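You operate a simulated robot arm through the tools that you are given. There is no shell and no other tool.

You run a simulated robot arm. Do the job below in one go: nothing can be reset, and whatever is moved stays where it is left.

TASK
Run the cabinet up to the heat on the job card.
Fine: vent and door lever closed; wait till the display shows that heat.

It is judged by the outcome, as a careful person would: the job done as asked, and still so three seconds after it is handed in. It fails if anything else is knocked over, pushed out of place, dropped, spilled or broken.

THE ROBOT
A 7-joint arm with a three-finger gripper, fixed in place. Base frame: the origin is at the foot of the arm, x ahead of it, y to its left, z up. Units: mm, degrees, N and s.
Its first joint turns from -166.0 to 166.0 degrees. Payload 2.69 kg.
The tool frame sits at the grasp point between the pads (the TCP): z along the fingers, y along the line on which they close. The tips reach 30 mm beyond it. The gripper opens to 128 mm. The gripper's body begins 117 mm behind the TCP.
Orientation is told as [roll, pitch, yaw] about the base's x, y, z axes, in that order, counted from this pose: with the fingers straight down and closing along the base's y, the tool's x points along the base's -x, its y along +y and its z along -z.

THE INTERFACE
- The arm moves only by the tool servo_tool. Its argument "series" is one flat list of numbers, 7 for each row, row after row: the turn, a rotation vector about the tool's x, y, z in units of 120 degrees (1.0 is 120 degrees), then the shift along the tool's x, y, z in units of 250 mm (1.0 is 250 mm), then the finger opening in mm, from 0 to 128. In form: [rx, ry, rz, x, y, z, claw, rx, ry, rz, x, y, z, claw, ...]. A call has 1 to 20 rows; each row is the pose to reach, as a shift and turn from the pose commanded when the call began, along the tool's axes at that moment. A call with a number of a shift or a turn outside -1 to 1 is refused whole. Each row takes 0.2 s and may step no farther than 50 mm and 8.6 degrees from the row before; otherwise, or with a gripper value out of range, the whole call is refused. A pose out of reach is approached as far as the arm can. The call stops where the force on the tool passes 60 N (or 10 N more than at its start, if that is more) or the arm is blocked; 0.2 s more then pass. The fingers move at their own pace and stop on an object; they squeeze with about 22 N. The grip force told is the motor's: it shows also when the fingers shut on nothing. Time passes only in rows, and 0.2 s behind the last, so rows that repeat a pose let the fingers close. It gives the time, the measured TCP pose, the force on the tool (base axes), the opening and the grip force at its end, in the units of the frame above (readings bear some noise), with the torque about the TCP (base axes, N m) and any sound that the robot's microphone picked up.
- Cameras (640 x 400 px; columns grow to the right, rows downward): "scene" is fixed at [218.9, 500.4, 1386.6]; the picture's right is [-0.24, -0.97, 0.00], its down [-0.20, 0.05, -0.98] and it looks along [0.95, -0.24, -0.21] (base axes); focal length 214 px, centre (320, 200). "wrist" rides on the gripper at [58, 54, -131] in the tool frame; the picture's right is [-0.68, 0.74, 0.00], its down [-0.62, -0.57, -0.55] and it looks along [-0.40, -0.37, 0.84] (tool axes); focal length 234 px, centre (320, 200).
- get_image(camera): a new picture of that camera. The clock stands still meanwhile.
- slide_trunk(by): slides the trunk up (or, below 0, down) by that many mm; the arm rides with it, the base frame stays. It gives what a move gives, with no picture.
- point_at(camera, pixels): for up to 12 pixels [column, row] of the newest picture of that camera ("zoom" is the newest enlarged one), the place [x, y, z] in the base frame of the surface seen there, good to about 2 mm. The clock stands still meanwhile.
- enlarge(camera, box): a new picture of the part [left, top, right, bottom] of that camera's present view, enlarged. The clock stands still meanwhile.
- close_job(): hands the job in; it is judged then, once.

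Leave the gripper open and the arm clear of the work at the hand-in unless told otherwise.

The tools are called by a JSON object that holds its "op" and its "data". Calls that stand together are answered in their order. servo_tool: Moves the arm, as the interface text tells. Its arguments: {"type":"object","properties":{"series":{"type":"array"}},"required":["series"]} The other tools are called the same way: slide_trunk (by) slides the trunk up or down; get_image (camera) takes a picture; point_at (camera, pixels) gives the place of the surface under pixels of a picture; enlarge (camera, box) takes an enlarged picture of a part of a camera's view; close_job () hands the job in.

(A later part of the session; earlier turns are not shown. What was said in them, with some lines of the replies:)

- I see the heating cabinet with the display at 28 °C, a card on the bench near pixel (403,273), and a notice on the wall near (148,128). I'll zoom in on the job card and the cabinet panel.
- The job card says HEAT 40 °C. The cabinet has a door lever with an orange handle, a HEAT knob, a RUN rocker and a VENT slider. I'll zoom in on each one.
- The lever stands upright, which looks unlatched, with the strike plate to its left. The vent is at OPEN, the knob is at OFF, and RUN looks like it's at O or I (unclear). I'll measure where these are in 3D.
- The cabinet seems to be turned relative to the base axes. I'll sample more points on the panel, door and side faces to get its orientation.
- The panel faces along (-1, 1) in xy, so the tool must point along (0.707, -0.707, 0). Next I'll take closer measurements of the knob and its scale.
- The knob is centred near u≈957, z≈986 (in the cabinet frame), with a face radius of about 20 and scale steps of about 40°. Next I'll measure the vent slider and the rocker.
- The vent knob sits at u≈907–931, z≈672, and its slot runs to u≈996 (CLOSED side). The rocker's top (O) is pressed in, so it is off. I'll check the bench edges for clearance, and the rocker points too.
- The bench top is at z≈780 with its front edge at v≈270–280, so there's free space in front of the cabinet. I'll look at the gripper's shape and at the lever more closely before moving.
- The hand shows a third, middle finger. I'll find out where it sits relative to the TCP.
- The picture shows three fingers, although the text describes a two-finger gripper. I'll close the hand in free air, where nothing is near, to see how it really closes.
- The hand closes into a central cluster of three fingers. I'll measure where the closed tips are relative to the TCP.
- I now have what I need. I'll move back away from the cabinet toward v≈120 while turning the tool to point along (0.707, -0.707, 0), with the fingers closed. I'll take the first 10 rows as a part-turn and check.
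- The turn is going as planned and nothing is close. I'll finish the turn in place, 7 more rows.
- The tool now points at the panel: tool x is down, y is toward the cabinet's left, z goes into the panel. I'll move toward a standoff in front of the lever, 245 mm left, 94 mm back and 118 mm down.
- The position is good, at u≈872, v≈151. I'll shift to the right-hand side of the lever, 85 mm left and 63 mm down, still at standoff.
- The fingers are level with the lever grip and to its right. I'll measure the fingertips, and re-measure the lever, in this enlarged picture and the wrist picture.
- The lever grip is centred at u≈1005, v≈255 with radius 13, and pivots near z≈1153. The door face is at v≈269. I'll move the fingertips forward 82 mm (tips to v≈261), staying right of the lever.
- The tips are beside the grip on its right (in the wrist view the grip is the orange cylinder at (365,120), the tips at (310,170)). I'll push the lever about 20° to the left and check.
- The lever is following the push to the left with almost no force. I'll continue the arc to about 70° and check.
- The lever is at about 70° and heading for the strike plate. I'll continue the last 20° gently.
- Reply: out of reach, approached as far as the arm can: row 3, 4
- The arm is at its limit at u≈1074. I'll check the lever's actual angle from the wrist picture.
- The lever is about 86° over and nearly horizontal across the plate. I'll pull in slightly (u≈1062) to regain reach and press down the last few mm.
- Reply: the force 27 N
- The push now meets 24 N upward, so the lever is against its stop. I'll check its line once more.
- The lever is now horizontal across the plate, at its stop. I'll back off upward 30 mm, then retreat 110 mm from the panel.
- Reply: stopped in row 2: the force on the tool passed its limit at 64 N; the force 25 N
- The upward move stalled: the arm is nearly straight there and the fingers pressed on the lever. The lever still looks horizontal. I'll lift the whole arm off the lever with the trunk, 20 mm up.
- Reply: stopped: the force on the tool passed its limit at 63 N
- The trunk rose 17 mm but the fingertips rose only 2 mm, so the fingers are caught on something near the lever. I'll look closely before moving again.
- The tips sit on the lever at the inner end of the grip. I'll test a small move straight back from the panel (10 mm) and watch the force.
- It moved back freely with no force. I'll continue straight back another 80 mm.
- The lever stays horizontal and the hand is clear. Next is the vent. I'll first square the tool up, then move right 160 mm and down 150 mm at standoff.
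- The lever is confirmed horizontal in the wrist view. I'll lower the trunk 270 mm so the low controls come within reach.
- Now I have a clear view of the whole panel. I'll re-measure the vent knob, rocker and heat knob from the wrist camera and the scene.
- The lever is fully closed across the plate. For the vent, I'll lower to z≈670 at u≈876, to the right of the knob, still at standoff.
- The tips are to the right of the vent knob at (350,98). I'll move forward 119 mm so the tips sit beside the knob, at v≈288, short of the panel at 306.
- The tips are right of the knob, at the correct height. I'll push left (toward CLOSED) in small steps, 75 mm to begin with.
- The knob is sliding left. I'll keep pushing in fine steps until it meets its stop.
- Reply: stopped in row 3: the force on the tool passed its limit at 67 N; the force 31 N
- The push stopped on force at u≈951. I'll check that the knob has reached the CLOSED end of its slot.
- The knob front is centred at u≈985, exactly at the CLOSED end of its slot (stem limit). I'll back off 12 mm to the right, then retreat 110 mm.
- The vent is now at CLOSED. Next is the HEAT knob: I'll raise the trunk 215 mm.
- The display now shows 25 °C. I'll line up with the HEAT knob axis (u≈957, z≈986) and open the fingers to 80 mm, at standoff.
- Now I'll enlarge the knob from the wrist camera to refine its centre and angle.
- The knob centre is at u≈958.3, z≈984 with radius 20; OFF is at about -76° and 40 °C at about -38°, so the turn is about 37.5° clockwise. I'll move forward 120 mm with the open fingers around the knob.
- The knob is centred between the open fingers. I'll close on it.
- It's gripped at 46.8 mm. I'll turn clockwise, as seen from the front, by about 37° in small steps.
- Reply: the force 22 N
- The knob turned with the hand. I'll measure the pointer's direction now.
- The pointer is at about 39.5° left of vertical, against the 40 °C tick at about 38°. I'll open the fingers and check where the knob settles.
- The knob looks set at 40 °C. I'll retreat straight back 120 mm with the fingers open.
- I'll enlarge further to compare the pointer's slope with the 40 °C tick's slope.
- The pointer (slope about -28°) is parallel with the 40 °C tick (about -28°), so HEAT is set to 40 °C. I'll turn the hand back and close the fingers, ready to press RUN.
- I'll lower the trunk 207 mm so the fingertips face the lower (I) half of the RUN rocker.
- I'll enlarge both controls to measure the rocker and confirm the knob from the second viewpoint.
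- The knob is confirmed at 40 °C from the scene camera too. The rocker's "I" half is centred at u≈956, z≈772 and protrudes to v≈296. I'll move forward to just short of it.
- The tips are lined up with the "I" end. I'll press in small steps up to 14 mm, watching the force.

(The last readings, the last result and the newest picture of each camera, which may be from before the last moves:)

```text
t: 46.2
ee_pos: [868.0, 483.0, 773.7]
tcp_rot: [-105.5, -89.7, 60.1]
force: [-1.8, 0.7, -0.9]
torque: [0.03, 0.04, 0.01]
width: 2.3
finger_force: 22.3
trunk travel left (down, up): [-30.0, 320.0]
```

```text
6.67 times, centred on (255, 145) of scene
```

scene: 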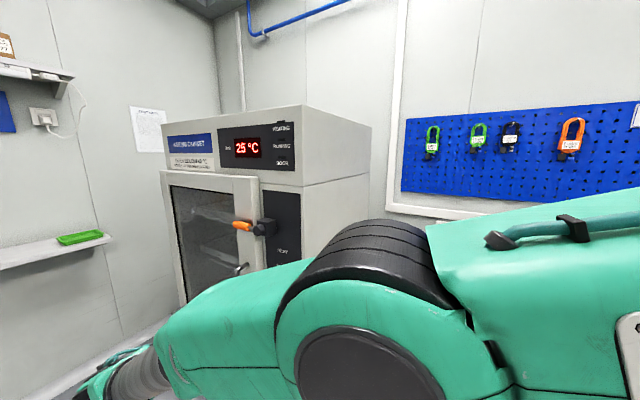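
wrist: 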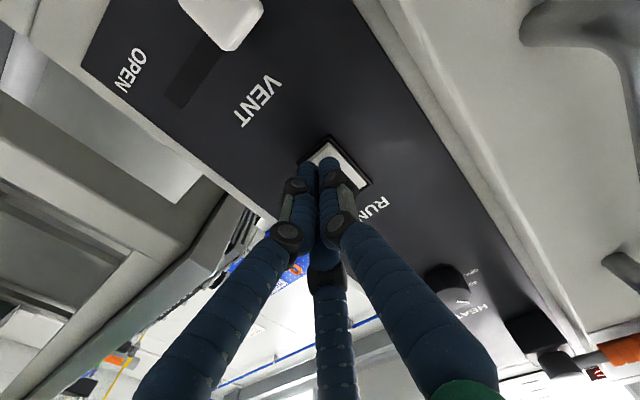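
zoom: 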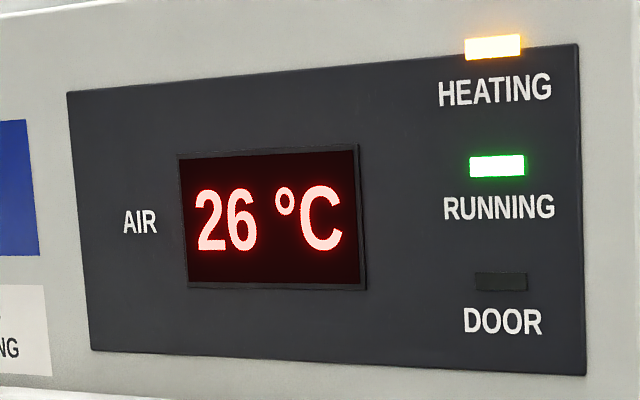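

The rocker flipped to I. The RUNNING and HEATING lamps are on, DOOR is dark, and the display shows 26 °C. I'll retreat straight back 120 mm.

{"op": "servo_tool", "data": {"series": [0, 0, 0, 0, 0, -0.04, 0, 0, 0, 0, 0, 0, -0.1, 0, 0, 0, 0, 0, 0, -0.18, 0, 0, 0, 0, 0, 0, -0.26, 0, 0, 0, 0, 0, 0, -0.34, 0, 0, 0, 0, 0, 0, -0.42, 0, 0, 0, 0, 0, 0, -0.5, 0]}}

{"op": "get_image", "data": {"camera": "scene"}}

{"op": "enlarge", "data": {"camera": "scene", "box": [255, 290, 315, 370]}}

```text
t: 47.8
ee_pos: [780.8, 571.6, 774.9]
tcp_rot: [-104.8, -89.7, 59.5]
force: [0.6, 0.1, -0.1]
torque: [0.05, -0.01, -0.03]
width: 2.2
finger_force: 22.2
trunk travel left (down, up): [-30.0, 320.0]
```

```text
taken
```

scene: 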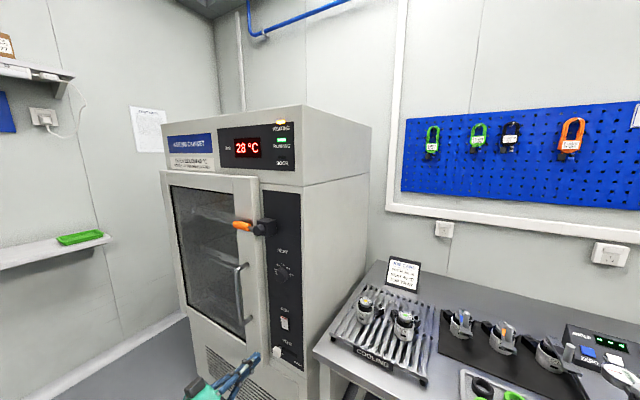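

```text
5.00 times, centred on (285, 330) of scene
```

zoom: 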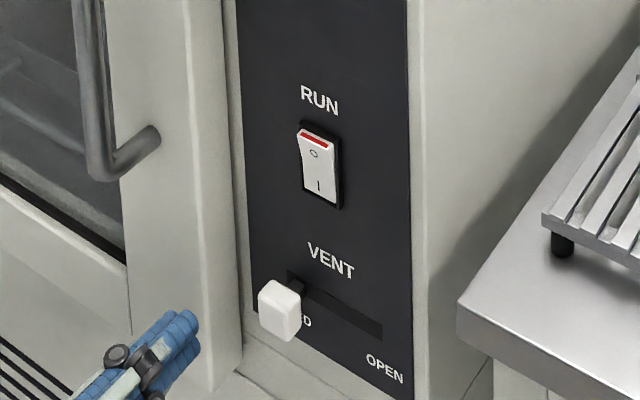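

The display is at 28 °C and rising. While waiting I'll move the hand further clear and open the gripper.

{"op": "servo_tool", "data": {"series": [0, 0, 0, 0, -0.08, -0.05, 40, 0, 0, 0, 0, -0.16, -0.1, 80, 0, 0, 0, 0, -0.24, -0.15, 128, 0, 0, 0, 0, -0.32, -0.2, 128, 0, 0, 0, 0, -0.4, -0.2, 128, 0, 0, 0, 0, -0.4, -0.2, 128, 0, 0, 0, 0, -0.4, -0.2, 128, 0, 0, 0, 0, -0.4, -0.2, 128, 0, 0, 0, 0, -0.4, -0.2, 128, 0, 0, 0, 0, -0.4, -0.2, 128, 0, 0, 0, 0, -0.4, -0.2, 128, 0, 0, 0, 0, -0.4, -0.2, 128, 0, 0, 0, 0, -0.4, -0.2, 128, 0, 0, 0, 0, -0.4, -0.2, 128, 0, 0, 0, 0, -0.4, -0.2, 128, 0, 0, 0, 0, -0.4, -0.2, 128, 0, 0, 0, 0, -0.4, -0.2, 128, 0, 0, 0, 0, -0.4, -0.2, 128, 0, 0, 0, 0, -0.4, -0.2, 128, 0, 0, 0, 0, -0.4, -0.2, 128]}}

{"op": "get_image", "data": {"camera": "scene"}}

{"op": "enlarge", "data": {"camera": "scene", "box": [210, 115, 300, 175]}}

```text
t: 52.0
ee_pos: [673.5, 538.9, 774.3]
tcp_rot: [-109.4, -89.7, 64.0]
force: [0.0, -0.6, 0.8]
torque: [0.0, 0.01, 0.0]
width: 128.0
finger_force: 0.0
trunk travel left (down, up): [-30.0, 320.0]
```

```text
taken
```

scene: 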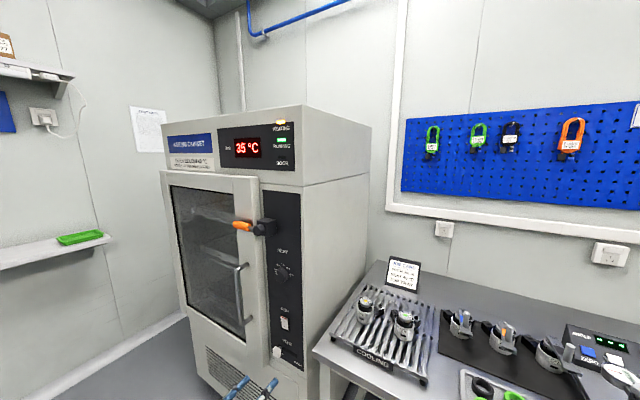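

```text
6.67 times, centred on (255, 145) of scene
```

zoom: 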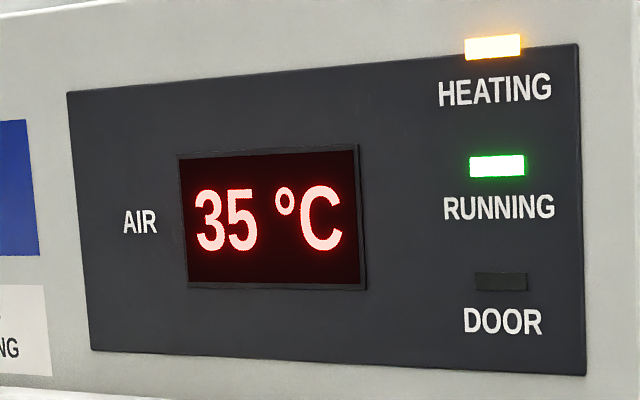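

The display is at 35 °C and still heating. I'll hold still for about 2.6 s and look again.

{"op": "servo_tool", "data": {"series": [0, 0, 0, 0, 0, 0, 128, 0, 0, 0, 0, 0, 0, 128, 0, 0, 0, 0, 0, 0, 128, 0, 0, 0, 0, 0, 0, 128, 0, 0, 0, 0, 0, 0, 128, 0, 0, 0, 0, 0, 0, 128, 0, 0, 0, 0, 0, 0, 128, 0, 0, 0, 0, 0, 0, 128, 0, 0, 0, 0, 0, 0, 128, 0, 0, 0, 0, 0, 0, 128, 0, 0, 0, 0, 0, 0, 128, 0, 0, 0, 0, 0, 0, 128]}}

{"op": "enlarge", "data": {"camera": "scene", "box": [210, 115, 300, 175]}}

```text
t: 54.6
ee_pos: [673.4, 538.0, 774.7]
tcp_rot: [-109.5, -89.7, 64.1]
force: [-0.3, 0.1, -0.6]
torque: [0.01, 0.01, -0.02]
width: 128.2
finger_force: 0.1
trunk travel left (down, up): [-30.0, 320.0]
```

```text
6.67 times, centred on (255, 145) of scene
```

zoom: 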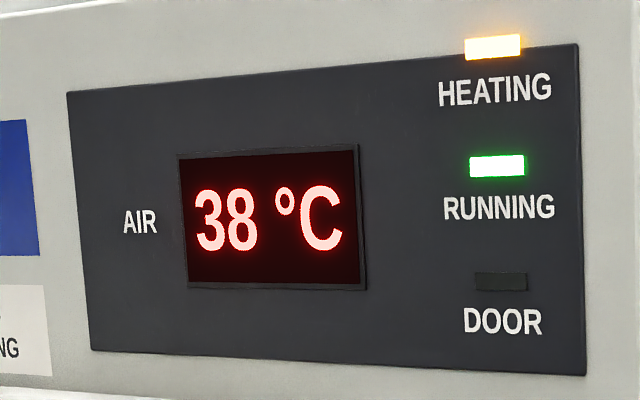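

The display is at 38 °C. I'll hold for another 2 s.

{"op": "servo_tool", "data": {"series": [0, 0, 0, 0, 0, 0, 128, 0, 0, 0, 0, 0, 0, 128, 0, 0, 0, 0, 0, 0, 128, 0, 0, 0, 0, 0, 0, 128, 0, 0, 0, 0, 0, 0, 128, 0, 0, 0, 0, 0, 0, 128, 0, 0, 0, 0, 0, 0, 128, 0, 0, 0, 0, 0, 0, 128, 0, 0, 0, 0, 0, 0, 128]}}

{"op": "enlarge", "data": {"camera": "scene", "box": [210, 115, 300, 175]}}

```text
t: 56.6
ee_pos: [674.4, 538.4, 774.4]
tcp_rot: [-109.5, -89.7, 64.1]
force: [0.3, 0.1, -0.2]
torque: [0.02, 0.02, -0.03]
width: 128.1
finger_force: 0.0
trunk travel left (down, up): [-30.0, 320.0]
```

```text
6.67 times, centred on (255, 145) of scene
```

zoom: 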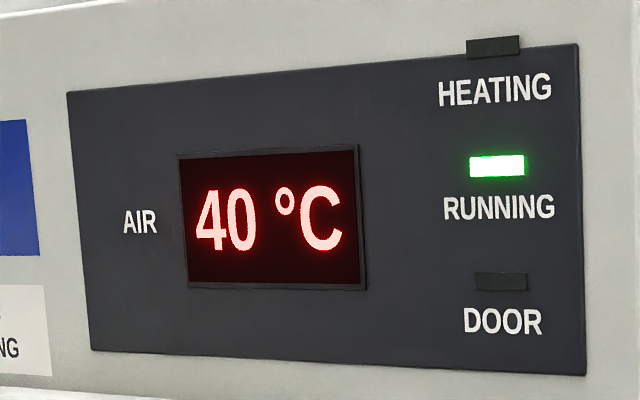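

The display shows 40 °C and the HEATING lamp has gone off, so the thermostat has reached the setpoint. I'll hold 3 s more to check that it stays there, and look over the whole scene.

{"op": "servo_tool", "data": {"series": [0, 0, 0, 0, 0, 0, 128, 0, 0, 0, 0, 0, 0, 128, 0, 0, 0, 0, 0, 0, 128, 0, 0, 0, 0, 0, 0, 128, 0, 0, 0, 0, 0, 0, 128, 0, 0, 0, 0, 0, 0, 128, 0, 0, 0, 0, 0, 0, 128]}}

{"op": "enlarge", "data": {"camera": "scene", "box": [210, 115, 300, 175]}}

{"op": "servo_tool", "data": {"series": [0, 0, 0, 0, 0, 0, 128, 0, 0, 0, 0, 0, 0, 128, 0, 0, 0, 0, 0, 0, 128, 0, 0, 0, 0, 0, 0, 128, 0, 0, 0, 0, 0, 0, 128, 0, 0, 0, 0, 0, 0, 128, 0, 0, 0, 0, 0, 0, 128]}}

{"op": "enlarge", "data": {"camera": "scene", "box": [210, 115, 300, 175]}}

{"op": "get_image", "data": {"camera": "scene"}}

```text
t: 58.2
ee_pos: [673.1, 537.8, 775.5]
tcp_rot: [-109.3, -89.7, 64.0]
force: [-1.1, -0.7, 0.0]
torque: [0.0, -0.03, 0.01]
width: 128.0
finger_force: 0.2
trunk travel left (down, up): [-30.0, 320.0]
```

```text
6.67 times, centred on (255, 145) of scene
```

zoom: 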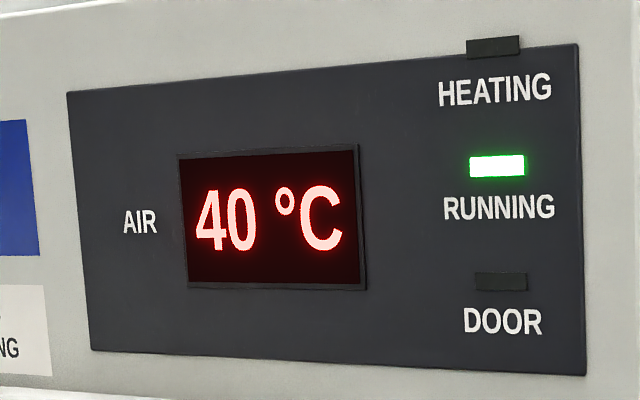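

```text
t: 59.8
ee_pos: [674.8, 538.2, 774.1]
tcp_rot: [-109.4, -89.7, 63.9]
force: [0.1, 0.0, -0.1]
torque: [-0.02, -0.06, -0.05]
width: 128.0
finger_force: 0.1
trunk travel left (down, up): [-30.0, 320.0]
```

```text
6.67 times, centred on (255, 145) of scene
```

zoom: 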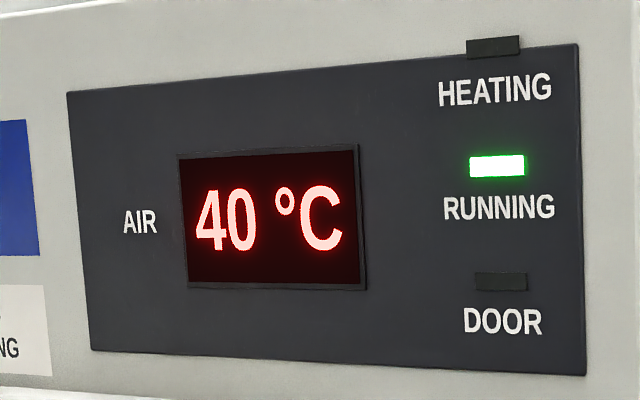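

```text
taken
```

scene: 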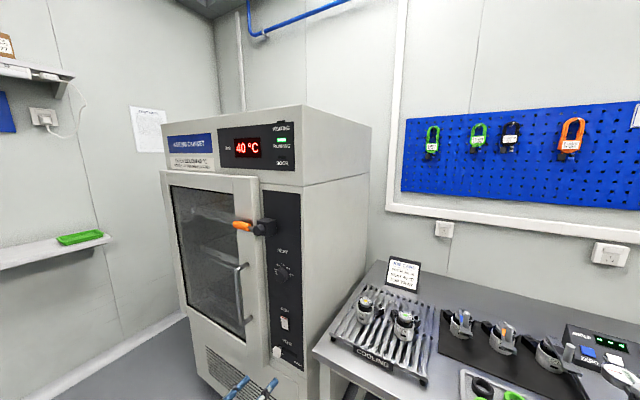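

It's holding at 40 °C. I'll watch a little longer to see how the thermostat cycles before handing in.

{"op": "servo_tool", "data": {"series": [0, 0, 0, 0, 0, 0, 128, 0, 0, 0, 0, 0, 0, 128, 0, 0, 0, 0, 0, 0, 128, 0, 0, 0, 0, 0, 0, 128, 0, 0, 0, 0, 0, 0, 128, 0, 0, 0, 0, 0, 0, 128, 0, 0, 0, 0, 0, 0, 128, 0, 0, 0, 0, 0, 0, 128, 0, 0, 0, 0, 0, 0, 128]}}

{"op": "enlarge", "data": {"camera": "scene", "box": [210, 115, 300, 175]}}

{"op": "servo_tool", "data": {"series": [0, 0, 0, 0, 0, 0, 128, 0, 0, 0, 0, 0, 0, 128, 0, 0, 0, 0, 0, 0, 128, 0, 0, 0, 0, 0, 0, 128, 0, 0, 0, 0, 0, 0, 128, 0, 0, 0, 0, 0, 0, 128, 0, 0, 0, 0, 0, 0, 128, 0, 0, 0, 0, 0, 0, 128, 0, 0, 0, 0, 0, 0, 128]}}

{"op": "enlarge", "data": {"camera": "scene", "box": [210, 115, 300, 175]}}

```text
t: 61.8
ee_pos: [674.4, 539.0, 774.8]
tcp_rot: [-109.5, -89.7, 64.2]
force: [-0.6, 0.4, -0.5]
torque: [0.01, 0.0, 0.02]
width: 127.8
finger_force: 0.0
trunk travel left (down, up): [-30.0, 320.0]
```

```text
6.67 times, centred on (255, 145) of scene
```

zoom: 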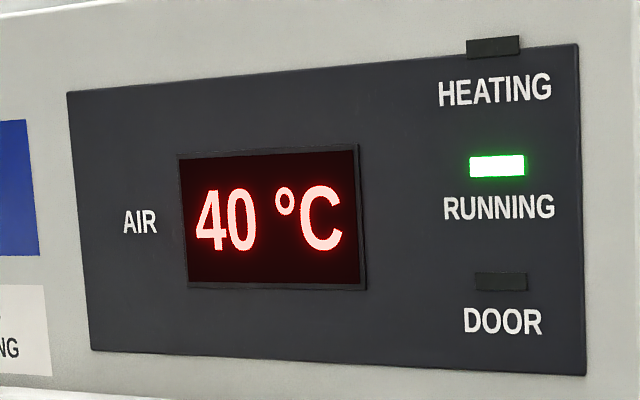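

```text
t: 63.8
ee_pos: [674.4, 537.5, 774.1]
tcp_rot: [-109.4, -89.6, 64.2]
force: [0.8, 0.2, 0.5]
torque: [0.01, -0.04, -0.02]
width: 128.2
finger_force: 0.1
trunk travel left (down, up): [-30.0, 320.0]
```

```text
6.67 times, centred on (255, 145) of scene
```

zoom: 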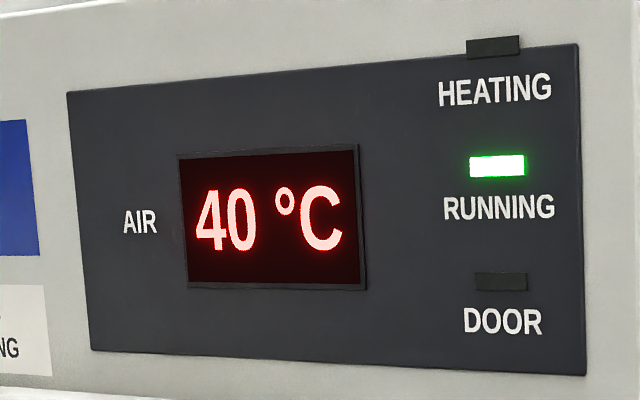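

The display has held 40 °C for over 7 s with RUNNING lit. The lever is closed, the vent is closed, the knob is at 40 °C, the gripper is open and the arm is clear of the cabinet. I'm handing in the job.

{"op": "close_job", "data": {}}

```text
The job is handed in.
```

The cabinet is running at 40 °C, the heat on the job card. The display had held 40 °C for over 7 seconds when I handed the job in.

- **Door lever:** swung down to horizontal across its plate, against its stop. Backing off, the fingers briefly caught on it and tripped the force limit twice; the lever stayed closed.
- **Vent:** slid fully to CLOSED.
- **HEAT knob:** turned from OFF to 40 °C.
- **RUN switch:** pressed to I. The RUNNING lamp is on, and HEATING switched off once it reached 40 °C. The DOOR lamp stayed dark throughout.

In the pictures, nothing else was knocked over or moved. I left the gripper open and the arm clear of the cabinet.
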